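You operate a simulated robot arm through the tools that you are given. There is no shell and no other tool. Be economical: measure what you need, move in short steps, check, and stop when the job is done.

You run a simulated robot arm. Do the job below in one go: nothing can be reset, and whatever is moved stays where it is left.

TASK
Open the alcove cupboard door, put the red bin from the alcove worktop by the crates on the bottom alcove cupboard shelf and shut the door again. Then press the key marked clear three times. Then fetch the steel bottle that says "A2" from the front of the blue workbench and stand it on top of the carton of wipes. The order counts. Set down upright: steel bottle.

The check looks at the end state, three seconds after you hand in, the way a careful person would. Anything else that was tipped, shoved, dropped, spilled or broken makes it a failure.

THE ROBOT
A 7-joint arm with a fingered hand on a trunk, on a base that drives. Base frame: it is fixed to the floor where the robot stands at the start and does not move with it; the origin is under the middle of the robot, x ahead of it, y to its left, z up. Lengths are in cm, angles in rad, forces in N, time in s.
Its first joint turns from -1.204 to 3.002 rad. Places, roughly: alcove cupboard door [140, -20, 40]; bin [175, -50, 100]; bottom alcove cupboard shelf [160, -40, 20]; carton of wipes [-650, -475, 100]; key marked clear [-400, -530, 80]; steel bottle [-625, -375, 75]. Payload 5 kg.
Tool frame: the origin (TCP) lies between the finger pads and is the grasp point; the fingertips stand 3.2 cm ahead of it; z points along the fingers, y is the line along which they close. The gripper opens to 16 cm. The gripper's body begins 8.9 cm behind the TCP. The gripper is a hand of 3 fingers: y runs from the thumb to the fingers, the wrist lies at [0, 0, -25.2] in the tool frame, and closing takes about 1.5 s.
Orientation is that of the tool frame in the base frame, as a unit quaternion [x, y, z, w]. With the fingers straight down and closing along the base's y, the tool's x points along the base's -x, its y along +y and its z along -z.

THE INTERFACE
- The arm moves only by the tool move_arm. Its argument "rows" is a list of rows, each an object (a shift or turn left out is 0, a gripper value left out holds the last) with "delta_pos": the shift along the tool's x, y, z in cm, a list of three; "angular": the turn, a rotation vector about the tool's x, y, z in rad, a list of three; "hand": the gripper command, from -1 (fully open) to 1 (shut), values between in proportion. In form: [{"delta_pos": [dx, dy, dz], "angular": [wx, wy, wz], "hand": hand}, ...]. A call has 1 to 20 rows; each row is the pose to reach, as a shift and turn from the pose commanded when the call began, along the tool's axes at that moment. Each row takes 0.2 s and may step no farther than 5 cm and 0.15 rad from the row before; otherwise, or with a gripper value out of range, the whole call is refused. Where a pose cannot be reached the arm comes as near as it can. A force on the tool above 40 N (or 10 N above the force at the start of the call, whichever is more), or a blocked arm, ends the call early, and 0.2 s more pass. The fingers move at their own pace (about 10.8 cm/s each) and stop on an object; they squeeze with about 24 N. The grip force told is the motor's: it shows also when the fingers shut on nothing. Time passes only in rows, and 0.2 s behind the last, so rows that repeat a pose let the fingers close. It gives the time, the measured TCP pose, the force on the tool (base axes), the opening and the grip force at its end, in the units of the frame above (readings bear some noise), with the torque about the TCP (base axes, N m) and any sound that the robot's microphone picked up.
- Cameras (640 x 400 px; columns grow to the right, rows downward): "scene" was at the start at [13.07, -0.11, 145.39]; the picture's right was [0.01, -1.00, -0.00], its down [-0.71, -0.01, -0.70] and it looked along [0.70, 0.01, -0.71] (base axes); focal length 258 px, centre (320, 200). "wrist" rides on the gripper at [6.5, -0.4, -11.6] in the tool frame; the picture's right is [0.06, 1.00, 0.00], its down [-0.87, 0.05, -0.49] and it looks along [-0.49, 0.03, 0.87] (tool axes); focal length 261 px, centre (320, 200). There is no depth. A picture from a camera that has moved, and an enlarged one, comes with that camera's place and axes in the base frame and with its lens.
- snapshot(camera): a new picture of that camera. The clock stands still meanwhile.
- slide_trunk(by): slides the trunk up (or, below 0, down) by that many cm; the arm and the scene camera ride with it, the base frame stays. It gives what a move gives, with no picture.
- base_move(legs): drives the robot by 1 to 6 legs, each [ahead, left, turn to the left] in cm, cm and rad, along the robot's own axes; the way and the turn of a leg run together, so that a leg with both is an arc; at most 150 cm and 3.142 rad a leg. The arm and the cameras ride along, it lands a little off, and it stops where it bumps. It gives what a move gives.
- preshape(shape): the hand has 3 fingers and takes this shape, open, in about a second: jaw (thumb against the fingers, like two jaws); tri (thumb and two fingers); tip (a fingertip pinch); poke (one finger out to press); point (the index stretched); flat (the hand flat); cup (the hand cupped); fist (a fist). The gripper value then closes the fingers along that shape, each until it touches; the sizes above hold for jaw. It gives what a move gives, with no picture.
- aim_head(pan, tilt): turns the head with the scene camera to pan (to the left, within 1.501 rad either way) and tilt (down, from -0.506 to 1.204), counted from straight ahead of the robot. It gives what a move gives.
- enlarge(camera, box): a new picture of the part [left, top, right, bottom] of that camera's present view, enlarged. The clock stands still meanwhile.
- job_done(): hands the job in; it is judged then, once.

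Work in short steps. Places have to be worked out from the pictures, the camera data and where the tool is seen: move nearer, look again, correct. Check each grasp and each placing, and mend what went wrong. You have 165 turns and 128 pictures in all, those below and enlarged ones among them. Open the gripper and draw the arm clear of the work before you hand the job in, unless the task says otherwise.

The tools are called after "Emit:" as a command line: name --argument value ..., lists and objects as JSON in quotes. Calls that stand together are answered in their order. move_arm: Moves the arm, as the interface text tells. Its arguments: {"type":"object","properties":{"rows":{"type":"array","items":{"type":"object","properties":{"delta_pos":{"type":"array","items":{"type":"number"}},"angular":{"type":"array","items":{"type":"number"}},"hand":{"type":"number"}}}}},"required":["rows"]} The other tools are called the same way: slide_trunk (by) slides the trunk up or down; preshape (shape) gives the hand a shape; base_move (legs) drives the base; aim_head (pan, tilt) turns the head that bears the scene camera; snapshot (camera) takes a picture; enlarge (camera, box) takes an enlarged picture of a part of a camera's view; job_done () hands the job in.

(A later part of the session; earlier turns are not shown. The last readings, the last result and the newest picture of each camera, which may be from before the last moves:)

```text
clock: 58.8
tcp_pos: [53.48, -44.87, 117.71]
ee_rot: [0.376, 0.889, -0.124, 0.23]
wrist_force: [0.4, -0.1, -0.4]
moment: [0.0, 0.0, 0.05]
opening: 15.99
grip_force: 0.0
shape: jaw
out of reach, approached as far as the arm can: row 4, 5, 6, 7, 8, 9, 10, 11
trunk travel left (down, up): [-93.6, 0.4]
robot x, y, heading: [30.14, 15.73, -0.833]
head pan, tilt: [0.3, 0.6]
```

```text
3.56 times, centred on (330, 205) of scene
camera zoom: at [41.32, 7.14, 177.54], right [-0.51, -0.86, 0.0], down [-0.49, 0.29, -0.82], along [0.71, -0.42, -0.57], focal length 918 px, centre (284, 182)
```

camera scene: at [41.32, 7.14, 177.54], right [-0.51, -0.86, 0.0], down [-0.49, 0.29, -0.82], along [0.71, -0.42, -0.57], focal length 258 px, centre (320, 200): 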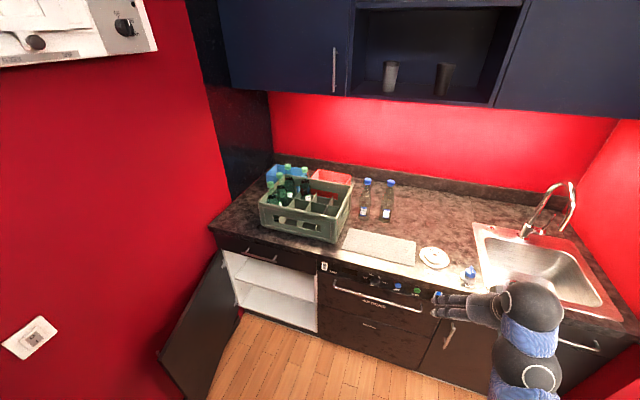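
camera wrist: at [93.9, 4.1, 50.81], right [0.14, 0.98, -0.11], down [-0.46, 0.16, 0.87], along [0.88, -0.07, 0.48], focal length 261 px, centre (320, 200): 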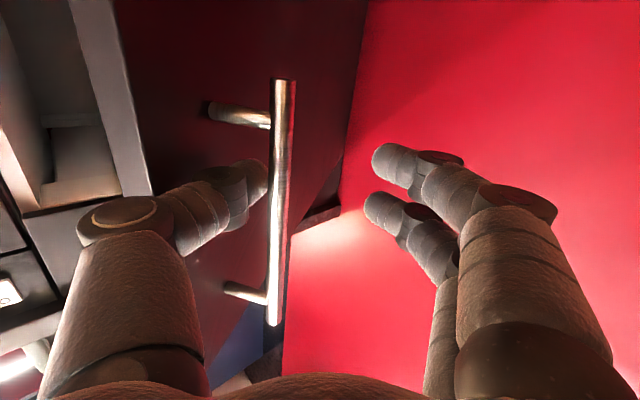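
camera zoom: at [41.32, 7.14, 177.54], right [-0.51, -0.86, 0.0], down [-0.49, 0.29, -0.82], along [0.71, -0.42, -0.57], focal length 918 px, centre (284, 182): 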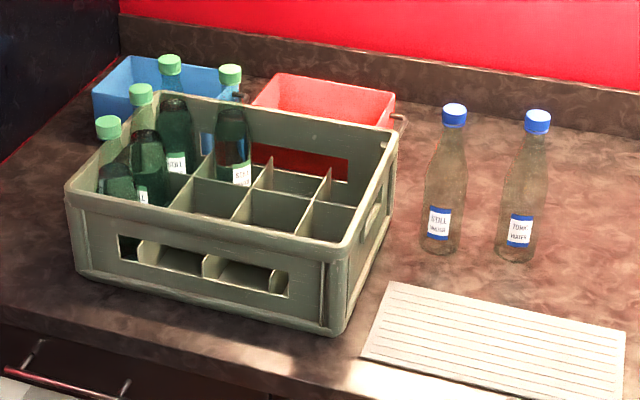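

The worktop is ~92 high; the bin spans roughly u 48–70 behind the crate, two bottles stand to its front right. I extend the arm with the tool pointing down and high before driving in.

Emit:
move_arm --rows '[{"delta_pos": [-3.5, 2.5, 0.5]}, {"delta_pos": [-7, 5, 1]}, {"delta_pos": [-10.5, 7.5, 1.5], "angular": [0, 0.07, 0]}, {"delta_pos": [-14, 10, 2], "angular": [0, 0.15, 0]}, {"delta_pos": [-17.5, 12.5, 2.5], "angular": [0, 0.25, 0]}, {"delta_pos": [-21, 15, 3], "angular": [0, 0.35, 0]}, {"delta_pos": [-24, 17.5, 3.5], "angular": [0, 0.45, 0.02]}, {"delta_pos": [-26.6, 20, 4], "angular": [-0.04, 0.526, 0.029]}, {"delta_pos": [-26.6, 20, 4], "angular": [-0.04, 0.526, 0.029]}]'

```text
clock: 60.8
tcp_pos: [69.6, -46.3, 94.26]
ee_rot: [0.403, 0.915, -0.001, 0.0]
wrist_force: [0.2, -0.3, -0.9]
moment: [0.09, 0.03, 0.05]
opening: 16.0
grip_force: 0.0
shape: jaw
out of reach, approached as far as the arm can: row 1, 2, 3, 4, 5, 6, 7, 8, 9
trunk travel left (down, up): [-93.6, 0.4]
robot x, y, heading: [30.32, 15.41, -0.835]
head pan, tilt: [0.3, 0.6]
```

Tool points down but low (z 94). I raise it straight up to see how high it can go here.

Emit:
move_arm --rows '[{"delta_pos": [-1, 2, -4.5]}, {"delta_pos": [-2, 4, -9]}, {"delta_pos": [-3, 6, -13.5]}, {"delta_pos": [-4, 8, -18]}, {"delta_pos": [-5, 10, -22.5]}, {"delta_pos": [-6, 11, -27]}, {"delta_pos": [-7, 12, -31]}, {"delta_pos": [-7, 12, -31]}]'

```text
refused: row 1 steps farther than a row can; nothing moved
```

Emit:
move_arm --rows '[{"delta_pos": [-1, 1.5, -4]}, {"delta_pos": [-2, 3, -8]}, {"delta_pos": [-3, 4.5, -12]}, {"delta_pos": [-4, 6, -16]}, {"delta_pos": [-5, 7.5, -20]}, {"delta_pos": [-6, 9, -24]}, {"delta_pos": [-7, 10.5, -28]}, {"delta_pos": [-7, 12, -31]}, {"delta_pos": [-7, 12, -31]}]'

```text
clock: 62.8
tcp_pos: [69.55, -46.01, 94.68]
ee_rot: [0.403, 0.915, -0.002, 0.002]
wrist_force: [-0.9, -0.1, -0.3]
moment: [0.01, -0.01, 0.0]
opening: 16.02
grip_force: 0.1
shape: jaw
out of reach, approached as far as the arm can: row 1, 2, 3, 4, 5, 6, 7, 8, 9
trunk travel left (down, up): [-93.6, 0.4]
robot x, y, heading: [30.23, 15.64, -0.835]
head pan, tilt: [0.3, 0.6]
```

The arm refuses to rise here; I look at its posture.

Emit:
aim_head --pan -0.1 --tilt 0.9

Emit:
snapshot --camera "scene"

```text
clock: 63.7
tcp_pos: [69.41, -46.0, 94.66]
ee_rot: [0.403, 0.915, -0.002, 0.002]
wrist_force: [0.1, 0.0, -0.8]
moment: [0.03, -0.01, 0.0]
opening: 16.01
grip_force: 0.1
shape: jaw
trunk travel left (down, up): [-93.6, 0.4]
robot x, y, heading: [30.65, 15.79, -0.836]
head pan, tilt: [-0.099, 0.901]
```

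```text
92 pictures are left
camera scene: at [38.18, 5.62, 175.07], right [-0.8, -0.6, 0.0], down [-0.47, 0.63, -0.62], along [0.37, -0.5, -0.78], focal length 258 px, centre (320, 200)
```

scene: 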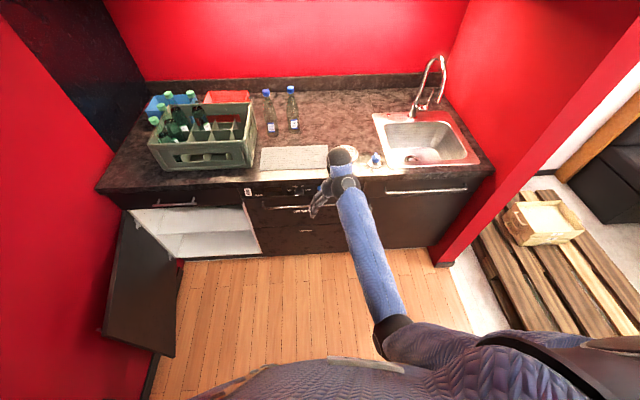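

The forearm rises to the wrist, so the wrist flexion limits height when close in. I extend further forward and try raising there.

Emit:
move_arm --rows '[{"delta_pos": [-4, 1, 0]}, {"delta_pos": [-8, 2, 0]}, {"delta_pos": [-12, 4, 0]}, {"delta_pos": [-14, 6, -3]}, {"delta_pos": [-14, 8, -7]}, {"delta_pos": [-14, 10, -11]}, {"delta_pos": [-14, 12, -15]}, {"delta_pos": [-14, 12, -19]}, {"delta_pos": [-14, 12, -23]}, {"delta_pos": [-14, 12, -27]}, {"delta_pos": [-14, 12, -27]}]'

```text
clock: 66.1
tcp_pos: [91.62, -44.41, 104.39]
ee_rot: [0.403, 0.915, -0.002, 0.004]
wrist_force: [0.1, -0.3, -0.7]
moment: [0.03, -0.04, 0.01]
opening: 16.02
grip_force: 0.0
shape: jaw
out of reach, approached as far as the arm can: row 6, 7, 8, 9, 10, 11
trunk travel left (down, up): [-93.6, 0.4]
robot x, y, heading: [30.4, 15.64, -0.837]
head pan, tilt: [-0.099, 0.901]
```

At 85 cm ahead the tool-down ceiling is 104. I test whether further forward gives more height.

Emit:
move_arm --rows '[{"delta_pos": [-4, -1, 0]}, {"delta_pos": [-8, -2, 0]}, {"delta_pos": [-9, -3, -4]}, {"delta_pos": [-9, -4, -8]}, {"delta_pos": [-9, -4, -12]}, {"delta_pos": [-9, -4, -16]}, {"delta_pos": [-9, -4, -20]}, {"delta_pos": [-9, -4, -20]}]'

```text
clock: 67.9
tcp_pos: [94.64, -54.78, 112.59]
ee_rot: [0.4, 0.916, -0.01, 0.014]
wrist_force: [0.6, 1.1, -0.6]
moment: [-0.1, 0.02, 0.01]
opening: 16.01
grip_force: 0.1
shape: jaw
out of reach, approached as far as the arm can: row 4, 5, 6, 7, 8
trunk travel left (down, up): [-93.6, 0.4]
robot x, y, heading: [30.37, 15.64, -0.83]
head pan, tilt: [-0.099, 0.901]
```

At 95 cm ahead the tool can be at z 112 – enough to clear the bin's rim, but not the bottles or crate. I go around: right of the bottles first, then forward over the counter.

Emit:
base_move --legs '[[0, -16, 0.02], [38, 0, 0]]'

Emit:
aim_head --pan 0.3 --tilt 0.7

Emit:
snapshot --camera "scene"

Emit:
snapshot --camera "wrist"

```text
clock: 71.3
tcp_pos: [110.27, -92.0, 112.58]
ee_rot: [0.392, 0.92, -0.009, 0.014]
wrist_force: [0.0, -1.5, 0.4]
moment: [0.0, -0.03, 0.0]
opening: 16.0
grip_force: 0.1
shape: jaw
trunk travel left (down, up): [-93.6, 0.4]
robot x, y, heading: [44.92, -22.74, -0.811]
head pan, tilt: [-0.099, 0.901]
```

```text
clock: 72.1
tcp_pos: [110.3, -91.99, 112.62]
ee_rot: [0.392, 0.92, -0.01, 0.014]
wrist_force: [-0.5, -0.2, 1.2]
moment: [0.03, 0.0, -0.02]
opening: 16.0
grip_force: 0.2
shape: jaw
trunk travel left (down, up): [-93.6, 0.4]
robot x, y, heading: [44.65, -22.49, -0.813]
head pan, tilt: [0.3, 0.7]
```

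```text
91 pictures are left
camera scene: at [55.44, -30.67, 176.68], right [-0.49, -0.87, 0.0], down [-0.56, 0.32, -0.76], along [0.67, -0.38, -0.64], focal length 258 px, centre (320, 200)
```

scene: 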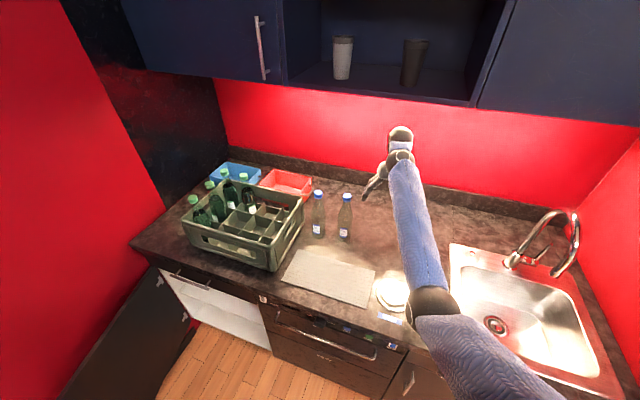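

```text
90 pictures are left
camera wrist: at [105.24, -87.23, 123.98], right [0.68, 0.74, -0.01], down [0.63, -0.58, 0.52], along [0.38, -0.36, -0.85], focal length 261 px, centre (320, 200)
```

wrist: 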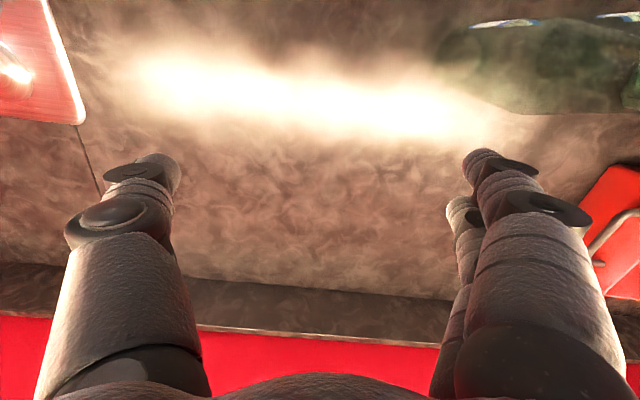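

Bottles are in front of the hand's line; the bin's right end with a wire handle shows in the wrist view. I enlarge the bin for a measurement.

Emit:
enlarge --camera "scene" --box '[170, 140, 370, 265]'

```text
3.20 times, centred on (270, 202) of scene
camera zoom: at [55.44, -30.67, 176.68], right [-0.49, -0.87, 0.0], down [-0.56, 0.32, -0.76], along [0.67, -0.38, -0.64], focal length 826 px, centre (480, 192)
```

zoom: 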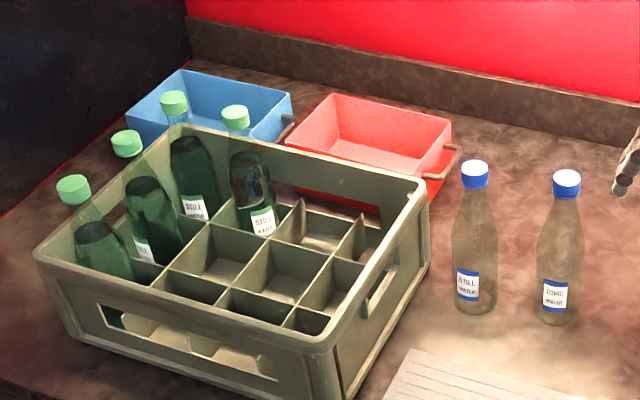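

Triangulating, the bin is ~22×13.6 cm, rim at z≈100.5, centre (155.7,-68), turned ~0.1 rad to the counter. I move the hand left behind the bottles to look at it closely.

Emit:
base_move --legs '[[8, 0, 0], [0, 28, 0]]'

Emit:
snapshot --camera "scene"

Emit:
snapshot --camera "wrist"

```text
clock: 74.8
tcp_pos: [136.76, -78.14, 112.63]
ee_rot: [0.39, 0.921, -0.009, 0.014]
wrist_force: [0.1, 0.2, 0.2]
moment: [-0.01, 0.0, 0.0]
opening: 15.98
grip_force: 0.1
shape: jaw
trunk travel left (down, up): [-93.6, 0.4]
robot x, y, heading: [71.06, -9.51, -0.808]
head pan, tilt: [0.3, 0.7]
```

```text
88 pictures are left
camera scene: at [81.78, -17.08, 176.67], right [-0.49, -0.87, 0.0], down [-0.56, 0.31, -0.76], along [0.67, -0.37, -0.64], focal length 258 px, centre (320, 200)
```

scene: 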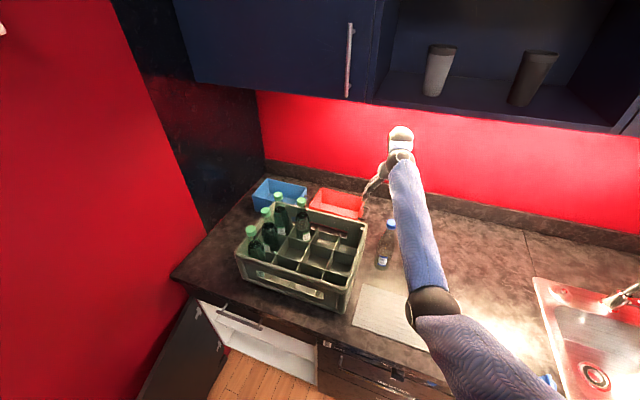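

```text
87 pictures are left
camera wrist: at [131.73, -73.48, 123.93], right [0.68, 0.74, -0.01], down [0.63, -0.57, 0.52], along [0.38, -0.36, -0.85], focal length 261 px, centre (320, 200)
```

wrist: 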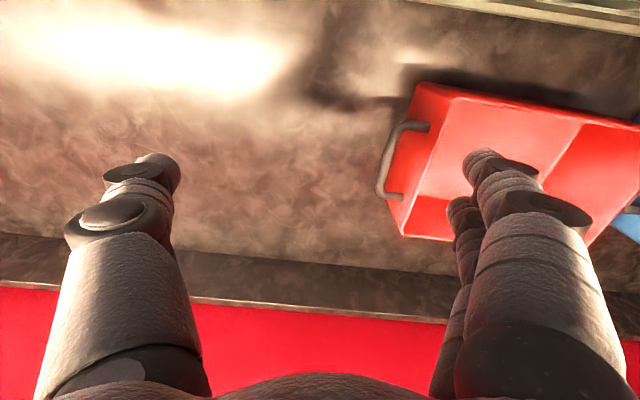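

The bin has a rigid C-shaped grip bar on its right end. Plan: with the tool down, pinch end wall plus bar there, carry the bin to the free counter area at the right, then regrasp it with a flatter hand for the cupboard. I move over the right end at reduced opening.

Emit:
move_arm --rows '[{"delta_pos": [-0.8, 3, 0], "angular": [0, 0, -0.03], "hand": -0.5}, {"delta_pos": [-1.7, 6.4, 0], "angular": [0, 0, -0.06]}, {"delta_pos": [-1.7, 6.4, 2], "angular": [0, 0, -0.06]}, {"delta_pos": [-1.7, 6.4, 2], "angular": [0, 0, -0.06]}]'

Emit:
snapshot --camera "wrist"

```text
clock: 75.8
tcp_pos: [142.57, -74.85, 110.61]
ee_rot: [0.363, 0.932, -0.01, 0.015]
wrist_force: [0.8, 0.4, 0.2]
moment: [-0.03, 0.03, -0.02]
opening: 12.02
grip_force: 0.1
shape: jaw
trunk travel left (down, up): [-93.6, 0.4]
robot x, y, heading: [70.91, -9.1, -0.814]
head pan, tilt: [0.3, 0.7]
```

```text
86 pictures are left
camera wrist: at [137.27, -70.48, 121.97], right [0.63, 0.78, -0.01], down [0.67, -0.53, 0.52], along [0.4, -0.33, -0.85], focal length 261 px, centre (320, 200)
```

wrist: 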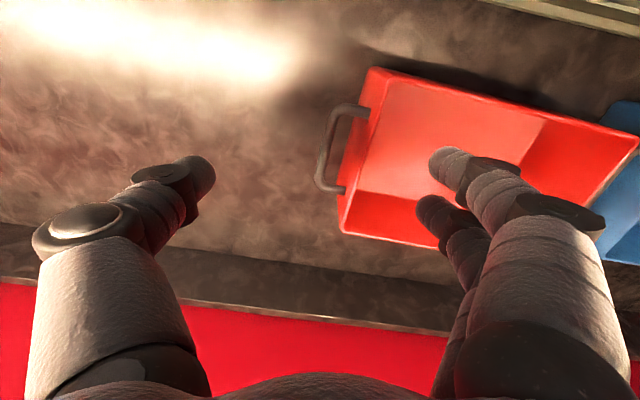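

Refined: the bin is aligned with the counter; grip point (144.6,-74.2). I correct and lower to z ≈ 100.

Emit:
move_arm --rows '[{"delta_pos": [-1, 1.9, 0], "angular": [0, 0, 0.06]}, {"delta_pos": [-1, 1.9, 3], "angular": [0, 0, 0.06]}, {"delta_pos": [-1, 1.9, 6], "angular": [0, 0, 0.06]}, {"delta_pos": [-1, 1.9, 8.5], "angular": [0, 0, 0.06]}, {"delta_pos": [-1, 1.9, 10], "angular": [0, 0, 0.06]}, {"delta_pos": [-1, 1.9, 10], "angular": [0, 0, 0.06]}]'

Emit:
snapshot --camera "wrist"

```text
clock: 77.2
tcp_pos: [144.89, -74.55, 100.69]
ee_rot: [0.392, 0.92, -0.009, 0.014]
wrist_force: [-0.1, -0.4, -0.5]
moment: [-0.04, 0.01, 0.01]
opening: 12.03
grip_force: 0.1
shape: jaw
trunk travel left (down, up): [-93.6, 0.4]
robot x, y, heading: [70.99, -9.2, -0.81]
head pan, tilt: [0.3, 0.7]
```

```text
85 pictures are left
camera wrist: at [139.79, -69.86, 112.11], right [0.68, 0.74, -0.01], down [0.63, -0.57, 0.52], along [0.38, -0.36, -0.85], focal length 261 px, centre (320, 200)
```

wrist: 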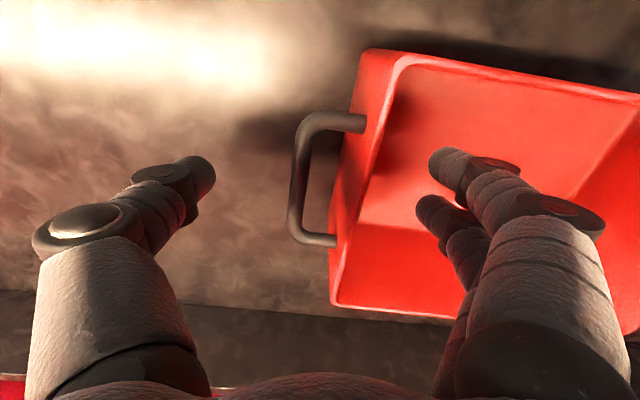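

Thumb is outside the bar, fingers inside the bin. Closing.

Emit:
move_arm --rows '[{"hand": 0}, {"hand": 0.3}, {"hand": 0.6}, {"hand": 1}, {"hand": 1}, {"hand": 1}, {"hand": 1}]'

Emit:
snapshot --camera "wrist"

```text
clock: 78.8
tcp_pos: [144.76, -74.44, 100.66]
ee_rot: [0.391, 0.92, -0.009, 0.014]
wrist_force: [0.4, -0.1, 0.3]
moment: [-0.08, 0.01, -0.03]
opening: 3.34
grip_force: 23.8
shape: jaw
trunk travel left (down, up): [-93.6, 0.4]
robot x, y, heading: [70.71, -9.1, -0.809]
head pan, tilt: [0.3, 0.7]
```

```text
84 pictures are left
camera wrist: at [139.78, -69.88, 112.1], right [0.68, 0.74, -0.01], down [0.63, -0.57, 0.52], along [0.38, -0.36, -0.85], focal length 261 px, centre (320, 200)
```

wrist: 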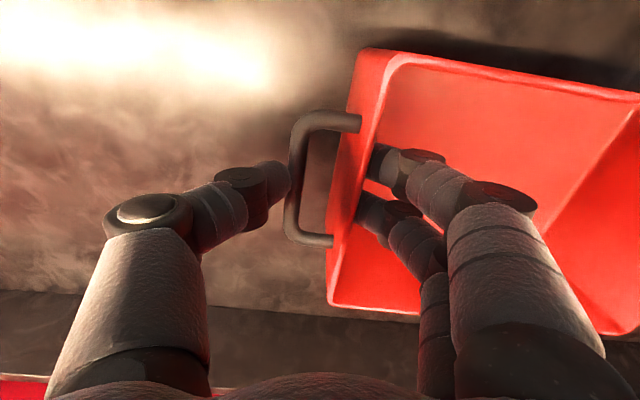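

Gripped at 3.3 cm between bar and wall. I lift about 3 cm and check for droop.

Emit:
move_arm --rows '[{"delta_pos": [0, 0, -1.5]}, {"delta_pos": [0, 0, -3]}, {"delta_pos": [0, 0, -4.5]}, {"delta_pos": [0, 0, -4.5]}]'

Emit:
snapshot --camera "wrist"

Emit:
enlarge --camera "scene" --box '[230, 120, 450, 260]'

```text
clock: 79.8
tcp_pos: [144.72, -74.32, 105.27]
ee_rot: [0.391, 0.92, -0.009, 0.014]
wrist_force: [0.0, 0.4, -2.2]
moment: [-0.16, 0.17, 0.01]
opening: 3.33
grip_force: 24.1
shape: jaw
trunk travel left (down, up): [-93.6, 0.4]
robot x, y, heading: [71.14, -9.1, -0.809]
head pan, tilt: [0.3, 0.7]
```

```text
83 pictures are left
camera wrist: at [139.68, -69.71, 116.56], right [0.68, 0.74, -0.01], down [0.63, -0.57, 0.52], along [0.38, -0.36, -0.85], focal length 261 px, centre (320, 200)
```

wrist: 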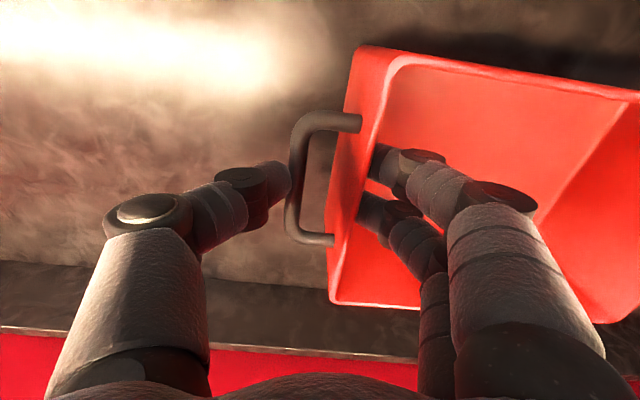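

```text
2.86 times, centred on (340, 190) of scene
camera zoom: at [81.73, -17.15, 176.67], right [-0.49, -0.87, 0.0], down [-0.56, 0.31, -0.76], along [0.67, -0.37, -0.64], focal length 738 px, centre (263, 229)
```

zoom: 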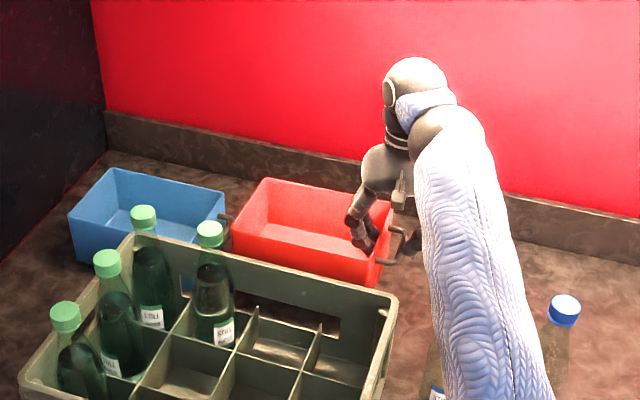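

Firm and level, bin weighs ~0.2 kg. I carry it 56 cm to the right behind the bottles to the free counter area.

Emit:
base_move --legs '[[0, -56, 0]]'

Emit:
snapshot --camera "scene"

Emit:
snapshot --camera "wrist"

```text
clock: 82.9
tcp_pos: [105.69, -111.98, 105.11]
ee_rot: [0.385, 0.923, -0.009, 0.014]
wrist_force: [-0.9, 0.1, -1.4]
moment: [-0.14, 0.15, -0.01]
opening: 3.32
grip_force: 24.3
shape: jaw
trunk travel left (down, up): [-93.6, 0.4]
robot x, y, heading: [31.39, -47.31, -0.8]
head pan, tilt: [0.3, 0.7]
```

```text
81 pictures are left
camera scene: at [41.99, -55.31, 176.68], right [-0.48, -0.88, 0.0], down [-0.57, 0.31, -0.76], along [0.67, -0.37, -0.64], focal length 258 px, centre (320, 200)
```

scene: 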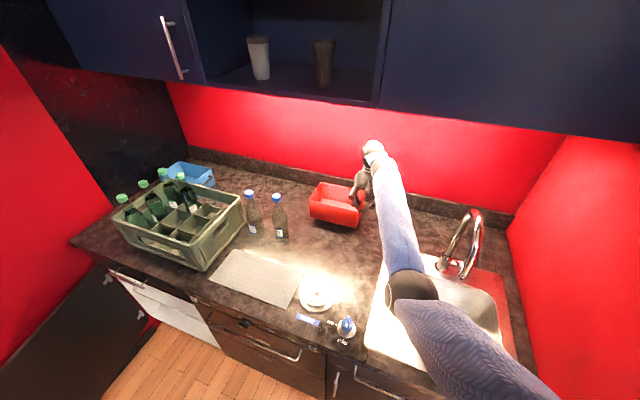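

```text
80 pictures are left
camera wrist: at [100.52, -107.25, 116.57], right [0.67, 0.74, -0.01], down [0.64, -0.57, 0.52], along [0.38, -0.35, -0.85], focal length 261 px, centre (320, 200)
```

wrist: 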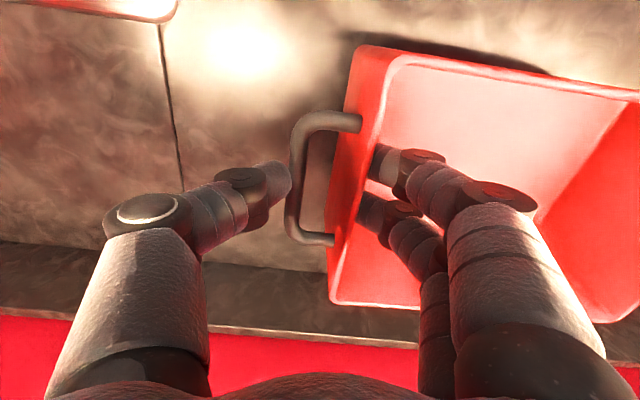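

Clear area below. I bring it 8 cm toward me, lower it to the counter and release.

Emit:
move_arm --rows '[{"delta_pos": [4, 0, 0.5]}, {"delta_pos": [8, 0, 1]}, {"delta_pos": [8, 0, 2.5]}, {"delta_pos": [8, 0, 3.7]}, {"delta_pos": [8, 0, 4.5]}, {"delta_pos": [8, 0, 4.5]}]'

```text
clock: 84.3
tcp_pos: [99.96, -106.24, 100.69]
ee_rot: [0.386, 0.922, -0.009, 0.015]
wrist_force: [-0.7, 0.6, 13.5]
moment: [0.0, 0.0, -0.01]
opening: 3.4
grip_force: 23.9
shape: jaw
trunk travel left (down, up): [-93.6, 0.4]
robot x, y, heading: [31.23, -47.32, -0.801]
head pan, tilt: [0.3, 0.7]
```

Contact with the counter. I release and rise.

Emit:
move_arm --rows '[{"delta_pos": [0, 0, -0.5], "hand": 0.3}, {"delta_pos": [0, 0, -0.5], "hand": -0.2}, {"delta_pos": [0, 0, -0.5], "hand": -0.5}, {"delta_pos": [0, 0, -0.5], "hand": -0.5}, {"delta_pos": [0, 0, -0.5], "hand": -0.5}, {"delta_pos": [0, 0, -4], "hand": -0.5}]'

Emit:
snapshot --camera "wrist"

```text
clock: 85.7
tcp_pos: [99.78, -106.28, 104.47]
ee_rot: [0.387, 0.922, -0.011, 0.015]
wrist_force: [0.8, 0.5, 1.1]
moment: [0.0, -0.02, 0.0]
opening: 11.97
grip_force: 0.1
shape: jaw
trunk travel left (down, up): [-93.6, 0.4]
robot x, y, heading: [31.12, -47.55, -0.796]
head pan, tilt: [0.3, 0.7]
```

```text
79 pictures are left
camera wrist: at [94.71, -101.57, 115.77], right [0.67, 0.74, -0.01], down [0.64, -0.57, 0.52], along [0.38, -0.35, -0.85], focal length 261 px, centre (320, 200)
```

wrist: 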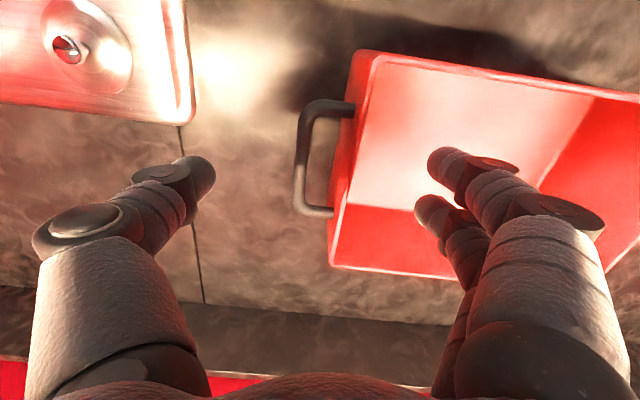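

The bin stands fine. I pitch the tool to ~37° below horizontal about the TCP above the same grip point.

Emit:
move_arm --rows '[{"delta_pos": [0, 0, -2], "angular": [0, -0.1, 0]}, {"delta_pos": [0, 0, -3], "angular": [0, -0.22, 0]}, {"delta_pos": [0, 0, -3], "angular": [0, -0.34, 0]}, {"delta_pos": [0, 0, -3], "angular": [0, -0.46, 0]}, {"delta_pos": [0, 0, -3], "angular": [0, -0.58, 0]}, {"delta_pos": [0, 0, -3], "angular": [0, -0.7, 0]}, {"delta_pos": [0, 0, -3], "angular": [0, -0.82, 0]}, {"delta_pos": [0, 0, -3], "angular": [0, -0.92, 0]}, {"delta_pos": [0, 0, -3], "angular": [0, -0.92, 0]}]'

Emit:
snapshot --camera "scene"

Emit:
snapshot --camera "wrist"

```text
clock: 87.7
tcp_pos: [99.9, -106.11, 107.65]
ee_rot: [0.342, 0.819, -0.18, 0.423]
wrist_force: [0.5, 0.6, -0.2]
moment: [-0.01, -0.01, 0.01]
opening: 11.99
grip_force: 0.1
shape: jaw
trunk travel left (down, up): [-93.6, 0.4]
robot x, y, heading: [31.33, -47.19, -0.799]
head pan, tilt: [0.3, 0.7]
```

```text
78 pictures are left
camera scene: at [41.96, -55.22, 176.68], right [-0.48, -0.88, 0.0], down [-0.57, 0.31, -0.76], along [0.67, -0.37, -0.64], focal length 258 px, centre (320, 200)
```

scene: 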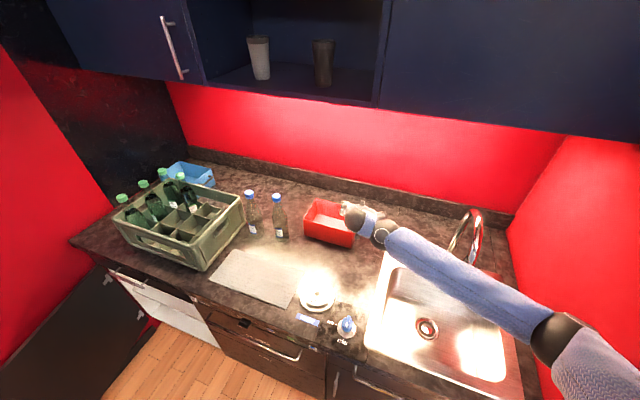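

```text
77 pictures are left
camera wrist: at [90.36, -97.03, 108.95], right [0.69, 0.73, -0.06], down [0.11, -0.03, 0.99], along [0.72, -0.69, -0.1], focal length 261 px, centre (320, 200)
```

wrist: 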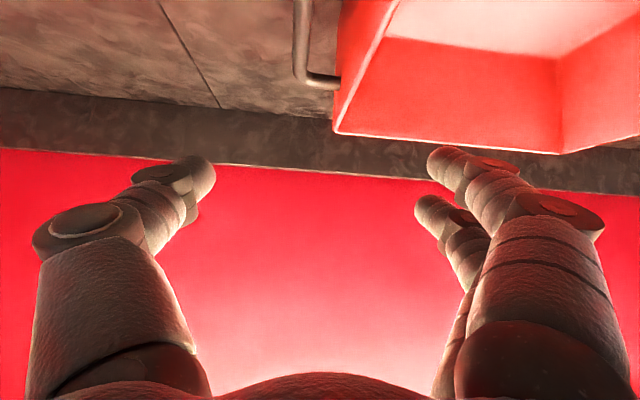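

Descending straight down onto the grip point, then closing.

Emit:
move_arm --rows '[{"delta_pos": [1.7, 0, 1.25]}, {"delta_pos": [3.4, 0, 2.5]}, {"delta_pos": [5, 0, 3.7]}, {"delta_pos": [5, 0, 3.7]}]'

Emit:
snapshot --camera "wrist"

```text
clock: 88.7
tcp_pos: [100.01, -106.2, 101.28]
ee_rot: [0.342, 0.82, -0.179, 0.422]
wrist_force: [-0.8, 0.1, 0.6]
moment: [0.02, -0.02, 0.01]
opening: 11.99
grip_force: 0.0
shape: jaw
trunk travel left (down, up): [-93.6, 0.4]
robot x, y, heading: [31.02, -47.29, -0.801]
head pan, tilt: [0.3, 0.7]
```

```text
76 pictures are left
camera wrist: at [90.48, -97.16, 102.62], right [0.69, 0.73, -0.06], down [0.11, -0.03, 0.99], along [0.72, -0.69, -0.1], focal length 261 px, centre (320, 200)
```

wrist: 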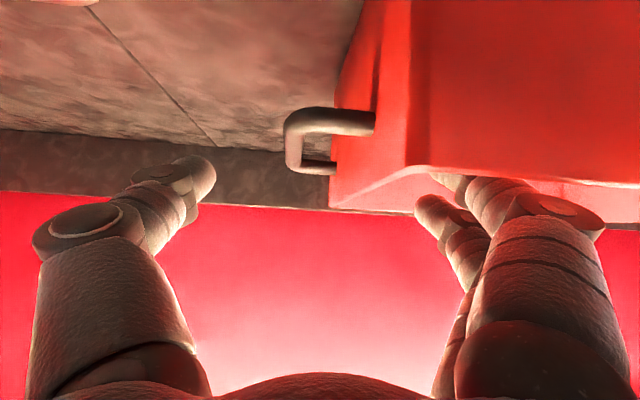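

The bar lies slightly below the thumb line; I go 2 cm lower, then close.

Emit:
move_arm --rows '[{"delta_pos": [0.8, 0, 0.6]}, {"delta_pos": [1.6, 0, 1.2]}, {"delta_pos": [1.6, 0, 1.2], "hand": 0}, {"delta_pos": [1.6, 0, 1.2], "hand": 0.4}, {"delta_pos": [1.6, 0, 1.2], "hand": 1}, {"delta_pos": [1.6, 0, 1.2], "hand": 1}, {"delta_pos": [1.6, 0, 1.2], "hand": 1}, {"delta_pos": [1.6, 0, 1.2], "hand": 1}]'

Emit:
snapshot --camera "wrist"

```text
clock: 90.5
tcp_pos: [100.04, -106.25, 99.16]
ee_rot: [0.342, 0.82, -0.179, 0.423]
wrist_force: [-1.3, 0.7, 1.0]
moment: [0.48, -0.17, 0.24]
opening: 2.41
grip_force: 24.0
shape: jaw
trunk travel left (down, up): [-93.6, 0.4]
robot x, y, heading: [31.1, -47.7, -0.796]
head pan, tilt: [0.3, 0.7]
```

```text
75 pictures are left
camera wrist: at [90.42, -97.14, 100.59], right [0.69, 0.73, -0.06], down [0.11, -0.03, 0.99], along [0.72, -0.69, -0.1], focal length 261 px, centre (320, 200)
```

wrist: 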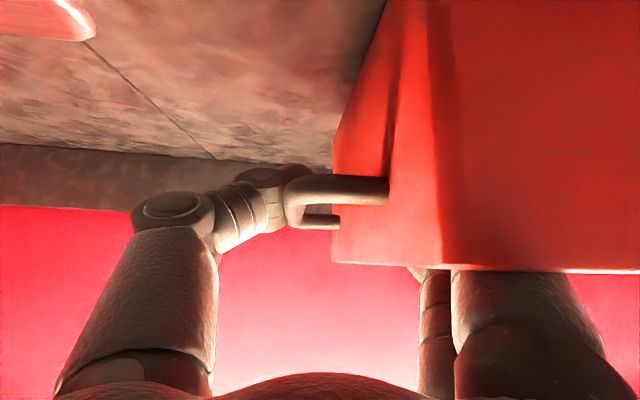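

Gripped (2.4 cm). I test-lift 4 cm and look.

Emit:
move_arm --rows '[{"delta_pos": [-1.2, 0, -0.9]}, {"delta_pos": [-2.4, 0, -1.8]}, {"delta_pos": [-3.6, 0, -2.7]}, {"delta_pos": [-3.6, 0, -2.7]}]'

Emit:
snapshot --camera "wrist"

Emit:
enlarge --camera "scene" --box '[260, 160, 420, 270]'

```text
clock: 91.5
tcp_pos: [100.03, -106.06, 103.81]
ee_rot: [0.342, 0.82, -0.179, 0.422]
wrist_force: [-0.3, 0.3, 0.0]
moment: [0.3, -0.14, 0.0]
opening: 1.85
grip_force: 23.9
shape: jaw
trunk travel left (down, up): [-93.6, 0.4]
robot x, y, heading: [30.96, -47.29, -0.8]
head pan, tilt: [0.3, 0.7]
```

```text
74 pictures are left
camera wrist: at [90.4, -97.03, 105.22], right [0.69, 0.73, -0.06], down [0.11, -0.03, 0.99], along [0.72, -0.69, -0.1], focal length 261 px, centre (320, 200)
```

wrist: 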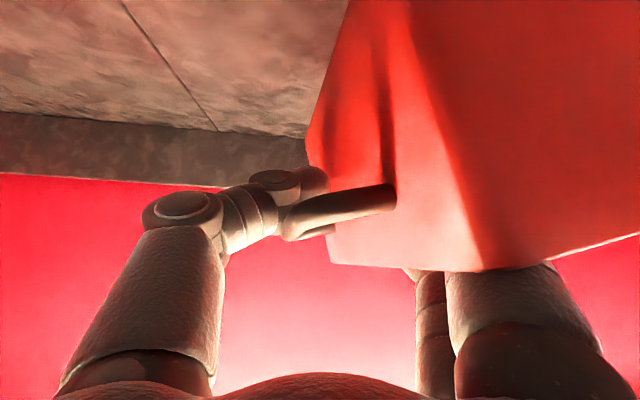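

```text
3.64 times, centred on (340, 215) of scene
camera zoom: at [42.0, -55.27, 176.68], right [-0.48, -0.88, 0.0], down [-0.57, 0.31, -0.76], along [0.67, -0.37, -0.64], focal length 939 px, centre (247, 146)
```

zoom: 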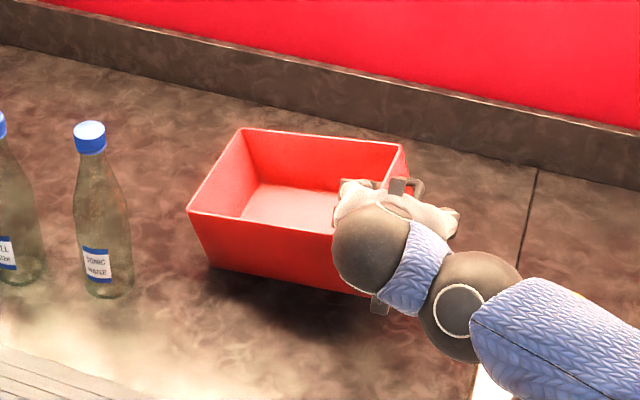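

The thumb slipped beneath the bar and the bin droops. I lower it, open, rise 1.2 cm and grip again on the bar.

Emit:
move_arm --rows '[{"delta_pos": [1.2, 0, 0.9]}, {"delta_pos": [2.4, 0, 1.8]}, {"delta_pos": [3.6, 0, 2.7]}, {"delta_pos": [3.6, 0, 2.7], "hand": 0.4}, {"delta_pos": [3.6, 0, 2.7], "hand": -0.3}, {"delta_pos": [3.6, 0, 2.7], "hand": -0.3}, {"delta_pos": [3.6, 0, 2.7], "hand": -0.3}, {"delta_pos": [2.6, 0, 1.9], "hand": -0.3}]'

Emit:
snapshot --camera "wrist"

```text
clock: 93.3
tcp_pos: [99.72, -106.16, 100.52]
ee_rot: [0.341, 0.82, -0.178, 0.423]
wrist_force: [0.1, 0.4, 0.0]
moment: [0.0, 0.03, 0.01]
opening: 10.36
grip_force: 0.2
shape: jaw
trunk travel left (down, up): [-93.6, 0.4]
robot x, y, heading: [31.07, -47.26, -0.799]
head pan, tilt: [0.3, 0.7]
```

```text
72 pictures are left
camera wrist: at [90.33, -97.1, 101.95], right [0.69, 0.73, -0.06], down [0.11, -0.03, 0.99], along [0.72, -0.69, -0.1], focal length 261 px, centre (320, 200)
```

wrist: 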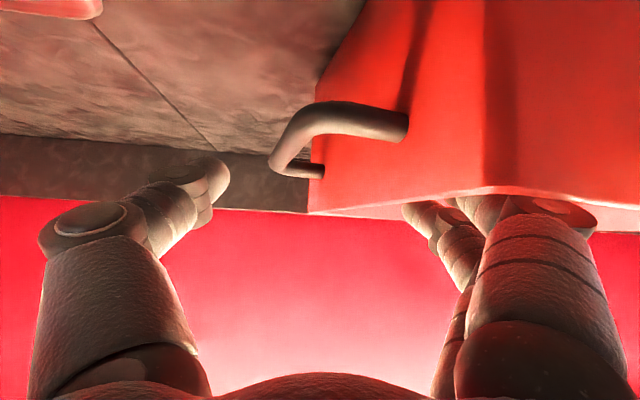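

The bar's height works out to ≈98.5, so the thumb tip should be slightly higher than before. I set the TCP at z ≈ 99.9 and close.

Emit:
move_arm --rows '[{"delta_pos": [0.5, 0, 0.35]}, {"delta_pos": [0.5, 0, 0.35], "hand": 0.3}, {"delta_pos": [0.5, 0, 0.35], "hand": 0.6}, {"delta_pos": [0.5, 0, 0.35], "hand": 1}, {"delta_pos": [0.5, 0, 0.35], "hand": 1}, {"delta_pos": [0.5, 0, 0.35], "hand": 1}]'

Emit:
snapshot --camera "wrist"

```text
clock: 94.7
tcp_pos: [99.97, -106.31, 100.07]
ee_rot: [0.342, 0.82, -0.179, 0.422]
wrist_force: [0.6, -0.5, 0.4]
moment: [-0.1, 0.11, -0.07]
opening: 3.48
grip_force: 24.0
shape: jaw
trunk travel left (down, up): [-93.6, 0.4]
robot x, y, heading: [31.18, -47.23, -0.799]
head pan, tilt: [0.3, 0.7]
```

```text
71 pictures are left
camera wrist: at [90.39, -97.13, 101.37], right [0.69, 0.73, -0.06], down [0.11, -0.03, 0.99], along [0.72, -0.69, -0.1], focal length 261 px, centre (320, 200)
```

wrist: 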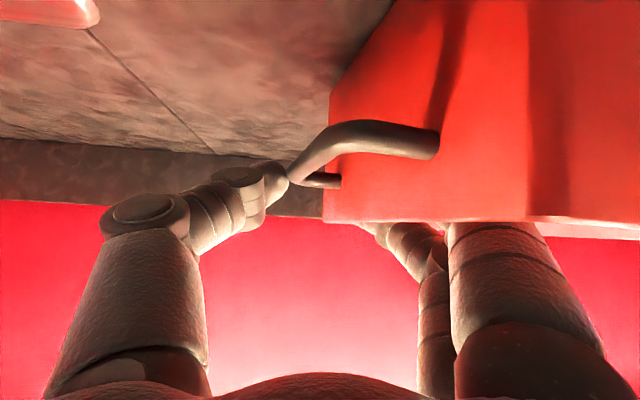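

The thumb sits at the far end of the bar and the bin yawed a bit. I open, draw back 2.5 cm horizontally and grip again at the bar's middle.

Emit:
move_arm --rows '[{"hand": 0.3}, {"hand": -0.1}, {"hand": -0.2}, {"delta_pos": [0.8, 0.3, -1.0], "hand": -0.2}, {"delta_pos": [1.5, 0.7, -2.0]}, {"delta_pos": [1.5, 0.7, -2.0]}, {"delta_pos": [1.5, 0.7, -2.0], "hand": 0.3}, {"delta_pos": [1.5, 0.7, -2.0], "hand": 0.6}, {"delta_pos": [1.5, 0.7, -2.0], "hand": 1}, {"delta_pos": [1.5, 0.7, -2.0], "hand": 1}, {"delta_pos": [1.5, 0.7, -2.0], "hand": 1}]'

Emit:
snapshot --camera "wrist"

```text
clock: 97.1
tcp_pos: [98.67, -103.9, 99.89]
ee_rot: [0.342, 0.821, -0.178, 0.422]
wrist_force: [-0.4, 0.0, 0.1]
moment: [-0.04, 0.06, -0.05]
opening: 3.6
grip_force: 24.1
shape: jaw
trunk travel left (down, up): [-93.6, 0.4]
robot x, y, heading: [31.08, -47.67, -0.8]
head pan, tilt: [0.3, 0.7]
```

```text
70 pictures are left
camera wrist: at [89.16, -94.85, 101.24], right [0.69, 0.73, -0.06], down [0.11, -0.03, 0.99], along [0.72, -0.69, -0.1], focal length 261 px, centre (320, 200)
```

wrist: 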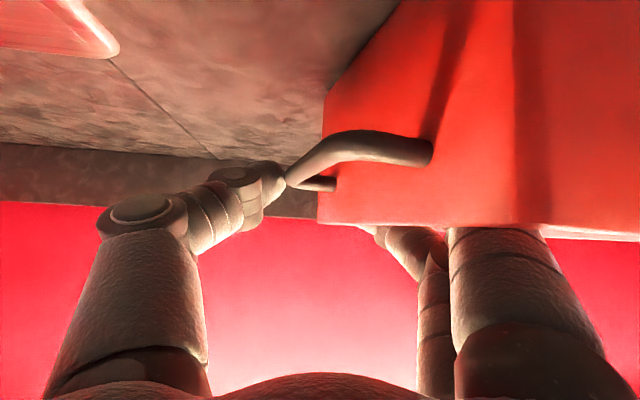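

The bin was dragged along (inner finger against the front wall). I test-lift with this grip.

Emit:
move_arm --rows '[{"delta_pos": [-1.2, 0, -0.9]}, {"delta_pos": [-2.4, 0, -1.8]}, {"delta_pos": [-4, 0, -3]}, {"delta_pos": [-4, 0, -3]}]'

Emit:
snapshot --camera "wrist"

Emit:
enlarge --camera "scene" --box '[260, 160, 420, 270]'

```text
clock: 98.1
tcp_pos: [98.73, -103.63, 104.77]
ee_rot: [0.342, 0.82, -0.179, 0.423]
wrist_force: [-0.7, -1.0, -1.2]
moment: [-0.09, 0.19, 0.01]
opening: 3.59
grip_force: 24.0
shape: jaw
trunk travel left (down, up): [-93.6, 0.4]
robot x, y, heading: [30.98, -47.62, -0.802]
head pan, tilt: [0.3, 0.7]
```

```text
69 pictures are left
camera wrist: at [89.14, -94.64, 106.16], right [0.69, 0.73, -0.06], down [0.11, -0.03, 0.99], along [0.72, -0.69, -0.1], focal length 261 px, centre (320, 200)
```

wrist: 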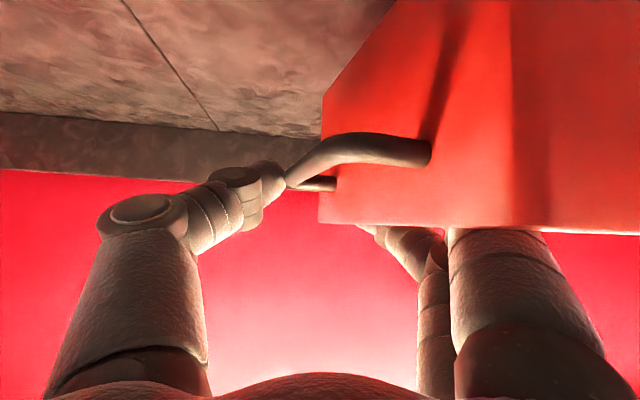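

```text
3.64 times, centred on (340, 215) of scene
camera zoom: at [42.02, -55.29, 176.67], right [-0.48, -0.88, 0.0], down [-0.57, 0.31, -0.76], along [0.67, -0.37, -0.64], focal length 939 px, centre (247, 146)
```

zoom: 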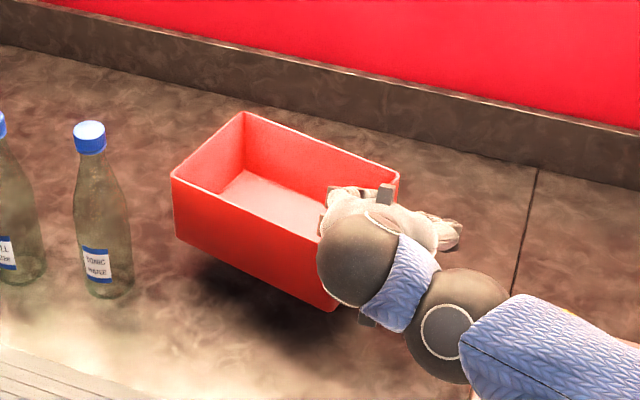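

The lift is level and firm; the bin is yawed ~0.3 rad in the hand, which suits entering the cupboard from the right. I raise it and back away from the counter.

Emit:
move_arm --rows '[{"delta_pos": [-2.4, 0, -1.8]}, {"delta_pos": [-4.8, 0, -3.6]}, {"delta_pos": [-6, 0, -4.5]}, {"delta_pos": [-6, 0, -4.5]}]'

Emit:
base_move --legs '[[-56, 0, 0]]'

Emit:
snapshot --camera "scene"

```text
clock: 99.1
tcp_pos: [98.55, -103.66, 112.4]
ee_rot: [0.342, 0.82, -0.179, 0.422]
wrist_force: [0.0, 0.1, -2.1]
moment: [-0.12, 0.2, -0.02]
opening: 3.55
grip_force: 24.0
shape: jaw
trunk travel left (down, up): [-93.6, 0.4]
robot x, y, heading: [31.03, -47.24, -0.8]
head pan, tilt: [0.3, 0.7]
```

```text
clock: 102.4
tcp_pos: [59.35, -62.78, 112.4]
ee_rot: [0.339, 0.821, -0.177, 0.423]
wrist_force: [-1.3, -0.5, -1.5]
moment: [-0.14, 0.21, 0.01]
opening: 3.56
grip_force: 23.5
shape: jaw
trunk travel left (down, up): [-93.6, 0.4]
robot x, y, heading: [-8.34, -6.9, -0.792]
head pan, tilt: [0.3, 0.7]
```

```text
67 pictures are left
camera scene: at [2.64, -14.92, 176.68], right [-0.47, -0.88, 0.0], down [-0.57, 0.3, -0.76], along [0.67, -0.36, -0.64], focal length 258 px, centre (320, 200)
```

scene: 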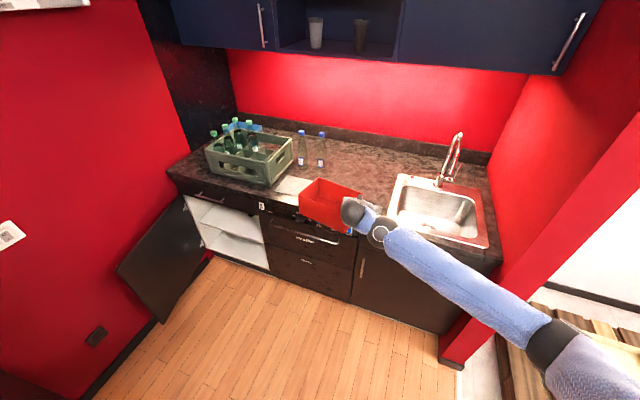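

Clear. I lower the trunk in steps to bring the bin to shelf height, with the base well away from the cabinet.

Emit:
slide_trunk --by -40

Emit:
slide_trunk --by -40

Emit:
base_move --legs '[[0, 0, 0.38]]'

Emit:
aim_head --pan 0.3 --tilt 0.45

Emit:
snapshot --camera "scene"

```text
clock: 106.2
tcp_pos: [59.43, -62.84, 72.33]
ee_rot: [0.339, 0.821, -0.177, 0.424]
wrist_force: [-0.6, 0.5, -2.0]
moment: [-0.14, 0.19, 0.0]
opening: 3.45
grip_force: 24.0
shape: jaw
trunk travel left (down, up): [-53.6, 40.4]
robot x, y, heading: [-8.07, -7.21, -0.794]
head pan, tilt: [0.3, 0.7]
```

```text
clock: 110.0
tcp_pos: [59.52, -62.77, 32.33]
ee_rot: [0.339, 0.822, -0.177, 0.423]
wrist_force: [0.3, 0.5, -2.0]
moment: [-0.16, 0.18, -0.02]
opening: 3.49
grip_force: 23.6
shape: jaw
trunk travel left (down, up): [-13.6, 80.4]
robot x, y, heading: [-7.91, -6.92, -0.796]
head pan, tilt: [0.3, 0.7]
```

```text
clock: 111.6
tcp_pos: [75.31, -33.99, 32.25]
ee_rot: [0.18, 0.87, -0.096, 0.448]
wrist_force: [0.4, 0.5, -2.0]
moment: [-0.22, 0.16, 0.01]
opening: 3.47
grip_force: 23.5
shape: jaw
trunk travel left (down, up): [-13.6, 80.4]
robot x, y, heading: [-8.38, -7.13, -0.415]
head pan, tilt: [0.3, 0.7]
```

```text
clock: 112.3
tcp_pos: [75.22, -33.92, 32.31]
ee_rot: [0.18, 0.87, -0.096, 0.448]
wrist_force: [0.7, 0.1, -1.6]
moment: [-0.22, 0.16, -0.01]
opening: 3.48
grip_force: 23.9
shape: jaw
trunk travel left (down, up): [-13.6, 80.4]
robot x, y, heading: [-8.16, -7.27, -0.42]
head pan, tilt: [0.3, 0.45]
```

```text
66 pictures are left
camera scene: at [5.39, -10.39, 98.89], right [-0.11, -0.99, 0.0], down [-0.43, 0.05, -0.9], along [0.89, -0.1, -0.44], focal length 258 px, centre (320, 200)
```

scene: 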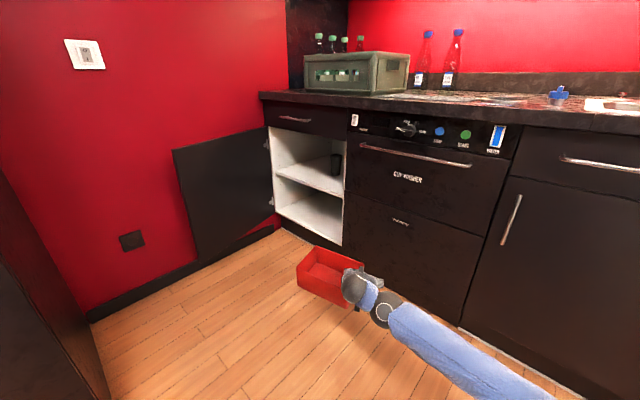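

The cupboard's bottom shelf is at z≈15.7, middle shelf underside ≈41; the bin is now aligned with the cabinet. I lower slightly and drive to just in front of the opening.

Emit:
slide_trunk --by -6.3

Emit:
base_move --legs '[[36.5, 38.7, 0]]'

Emit:
snapshot --camera "scene"

```text
clock: 113.4
tcp_pos: [75.27, -33.88, 26.07]
ee_rot: [0.18, 0.87, -0.096, 0.448]
wrist_force: [-0.2, -0.1, -1.4]
moment: [-0.2, 0.15, 0.0]
opening: 3.49
grip_force: 24.0
shape: jaw
trunk travel left (down, up): [-7.3, 86.7]
robot x, y, heading: [-8.29, -7.16, -0.41]
head pan, tilt: [0.3, 0.45]
```

```text
clock: 116.4
tcp_pos: [123.27, -12.31, 26.04]
ee_rot: [0.176, 0.872, -0.093, 0.448]
wrist_force: [0.4, 1.2, -1.7]
moment: [-0.24, 0.14, 0.01]
opening: 3.46
grip_force: 24.3
shape: jaw
trunk travel left (down, up): [-7.3, 86.7]
robot x, y, heading: [39.69, 13.81, -0.41]
head pan, tilt: [0.3, 0.45]
```

```text
65 pictures are left
camera scene: at [53.24, 10.71, 92.59], right [-0.11, -0.99, 0.0], down [-0.43, 0.05, -0.9], along [0.89, -0.1, -0.44], focal length 258 px, centre (320, 200)
```

scene: 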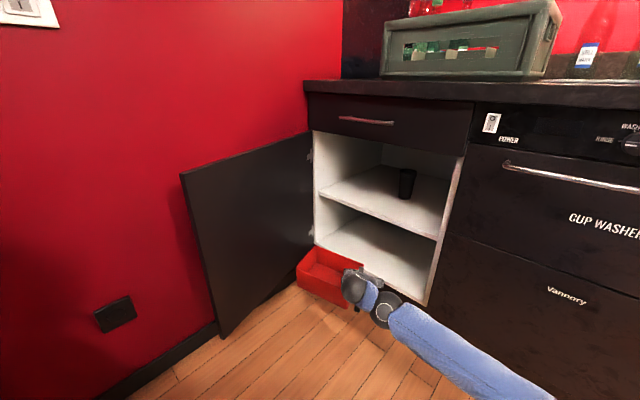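

Well placed in front of the opening, with ~2 cm clearance above the shelf. I drive straight in along the cabinet normal, first part.

Emit:
base_move --legs '[[12, -3.8, 0]]'

Emit:
snapshot --camera "scene"

```text
clock: 117.7
tcp_pos: [132.69, -20.69, 26.04]
ee_rot: [0.177, 0.871, -0.094, 0.449]
wrist_force: [0.6, 0.7, -2.0]
moment: [-0.2, 0.13, 0.0]
opening: 3.47
grip_force: 24.4
shape: jaw
trunk travel left (down, up): [-7.3, 86.7]
robot x, y, heading: [48.89, 5.41, -0.412]
head pan, tilt: [0.3, 0.45]
```

```text
64 pictures are left
camera scene: at [62.7, 2.42, 92.6], right [-0.11, -0.99, 0.0], down [-0.43, 0.05, -0.9], along [0.89, -0.1, -0.44], focal length 258 px, centre (320, 200)
```

scene: 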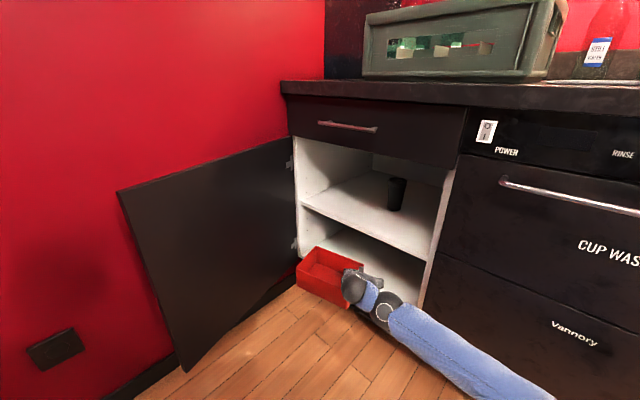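

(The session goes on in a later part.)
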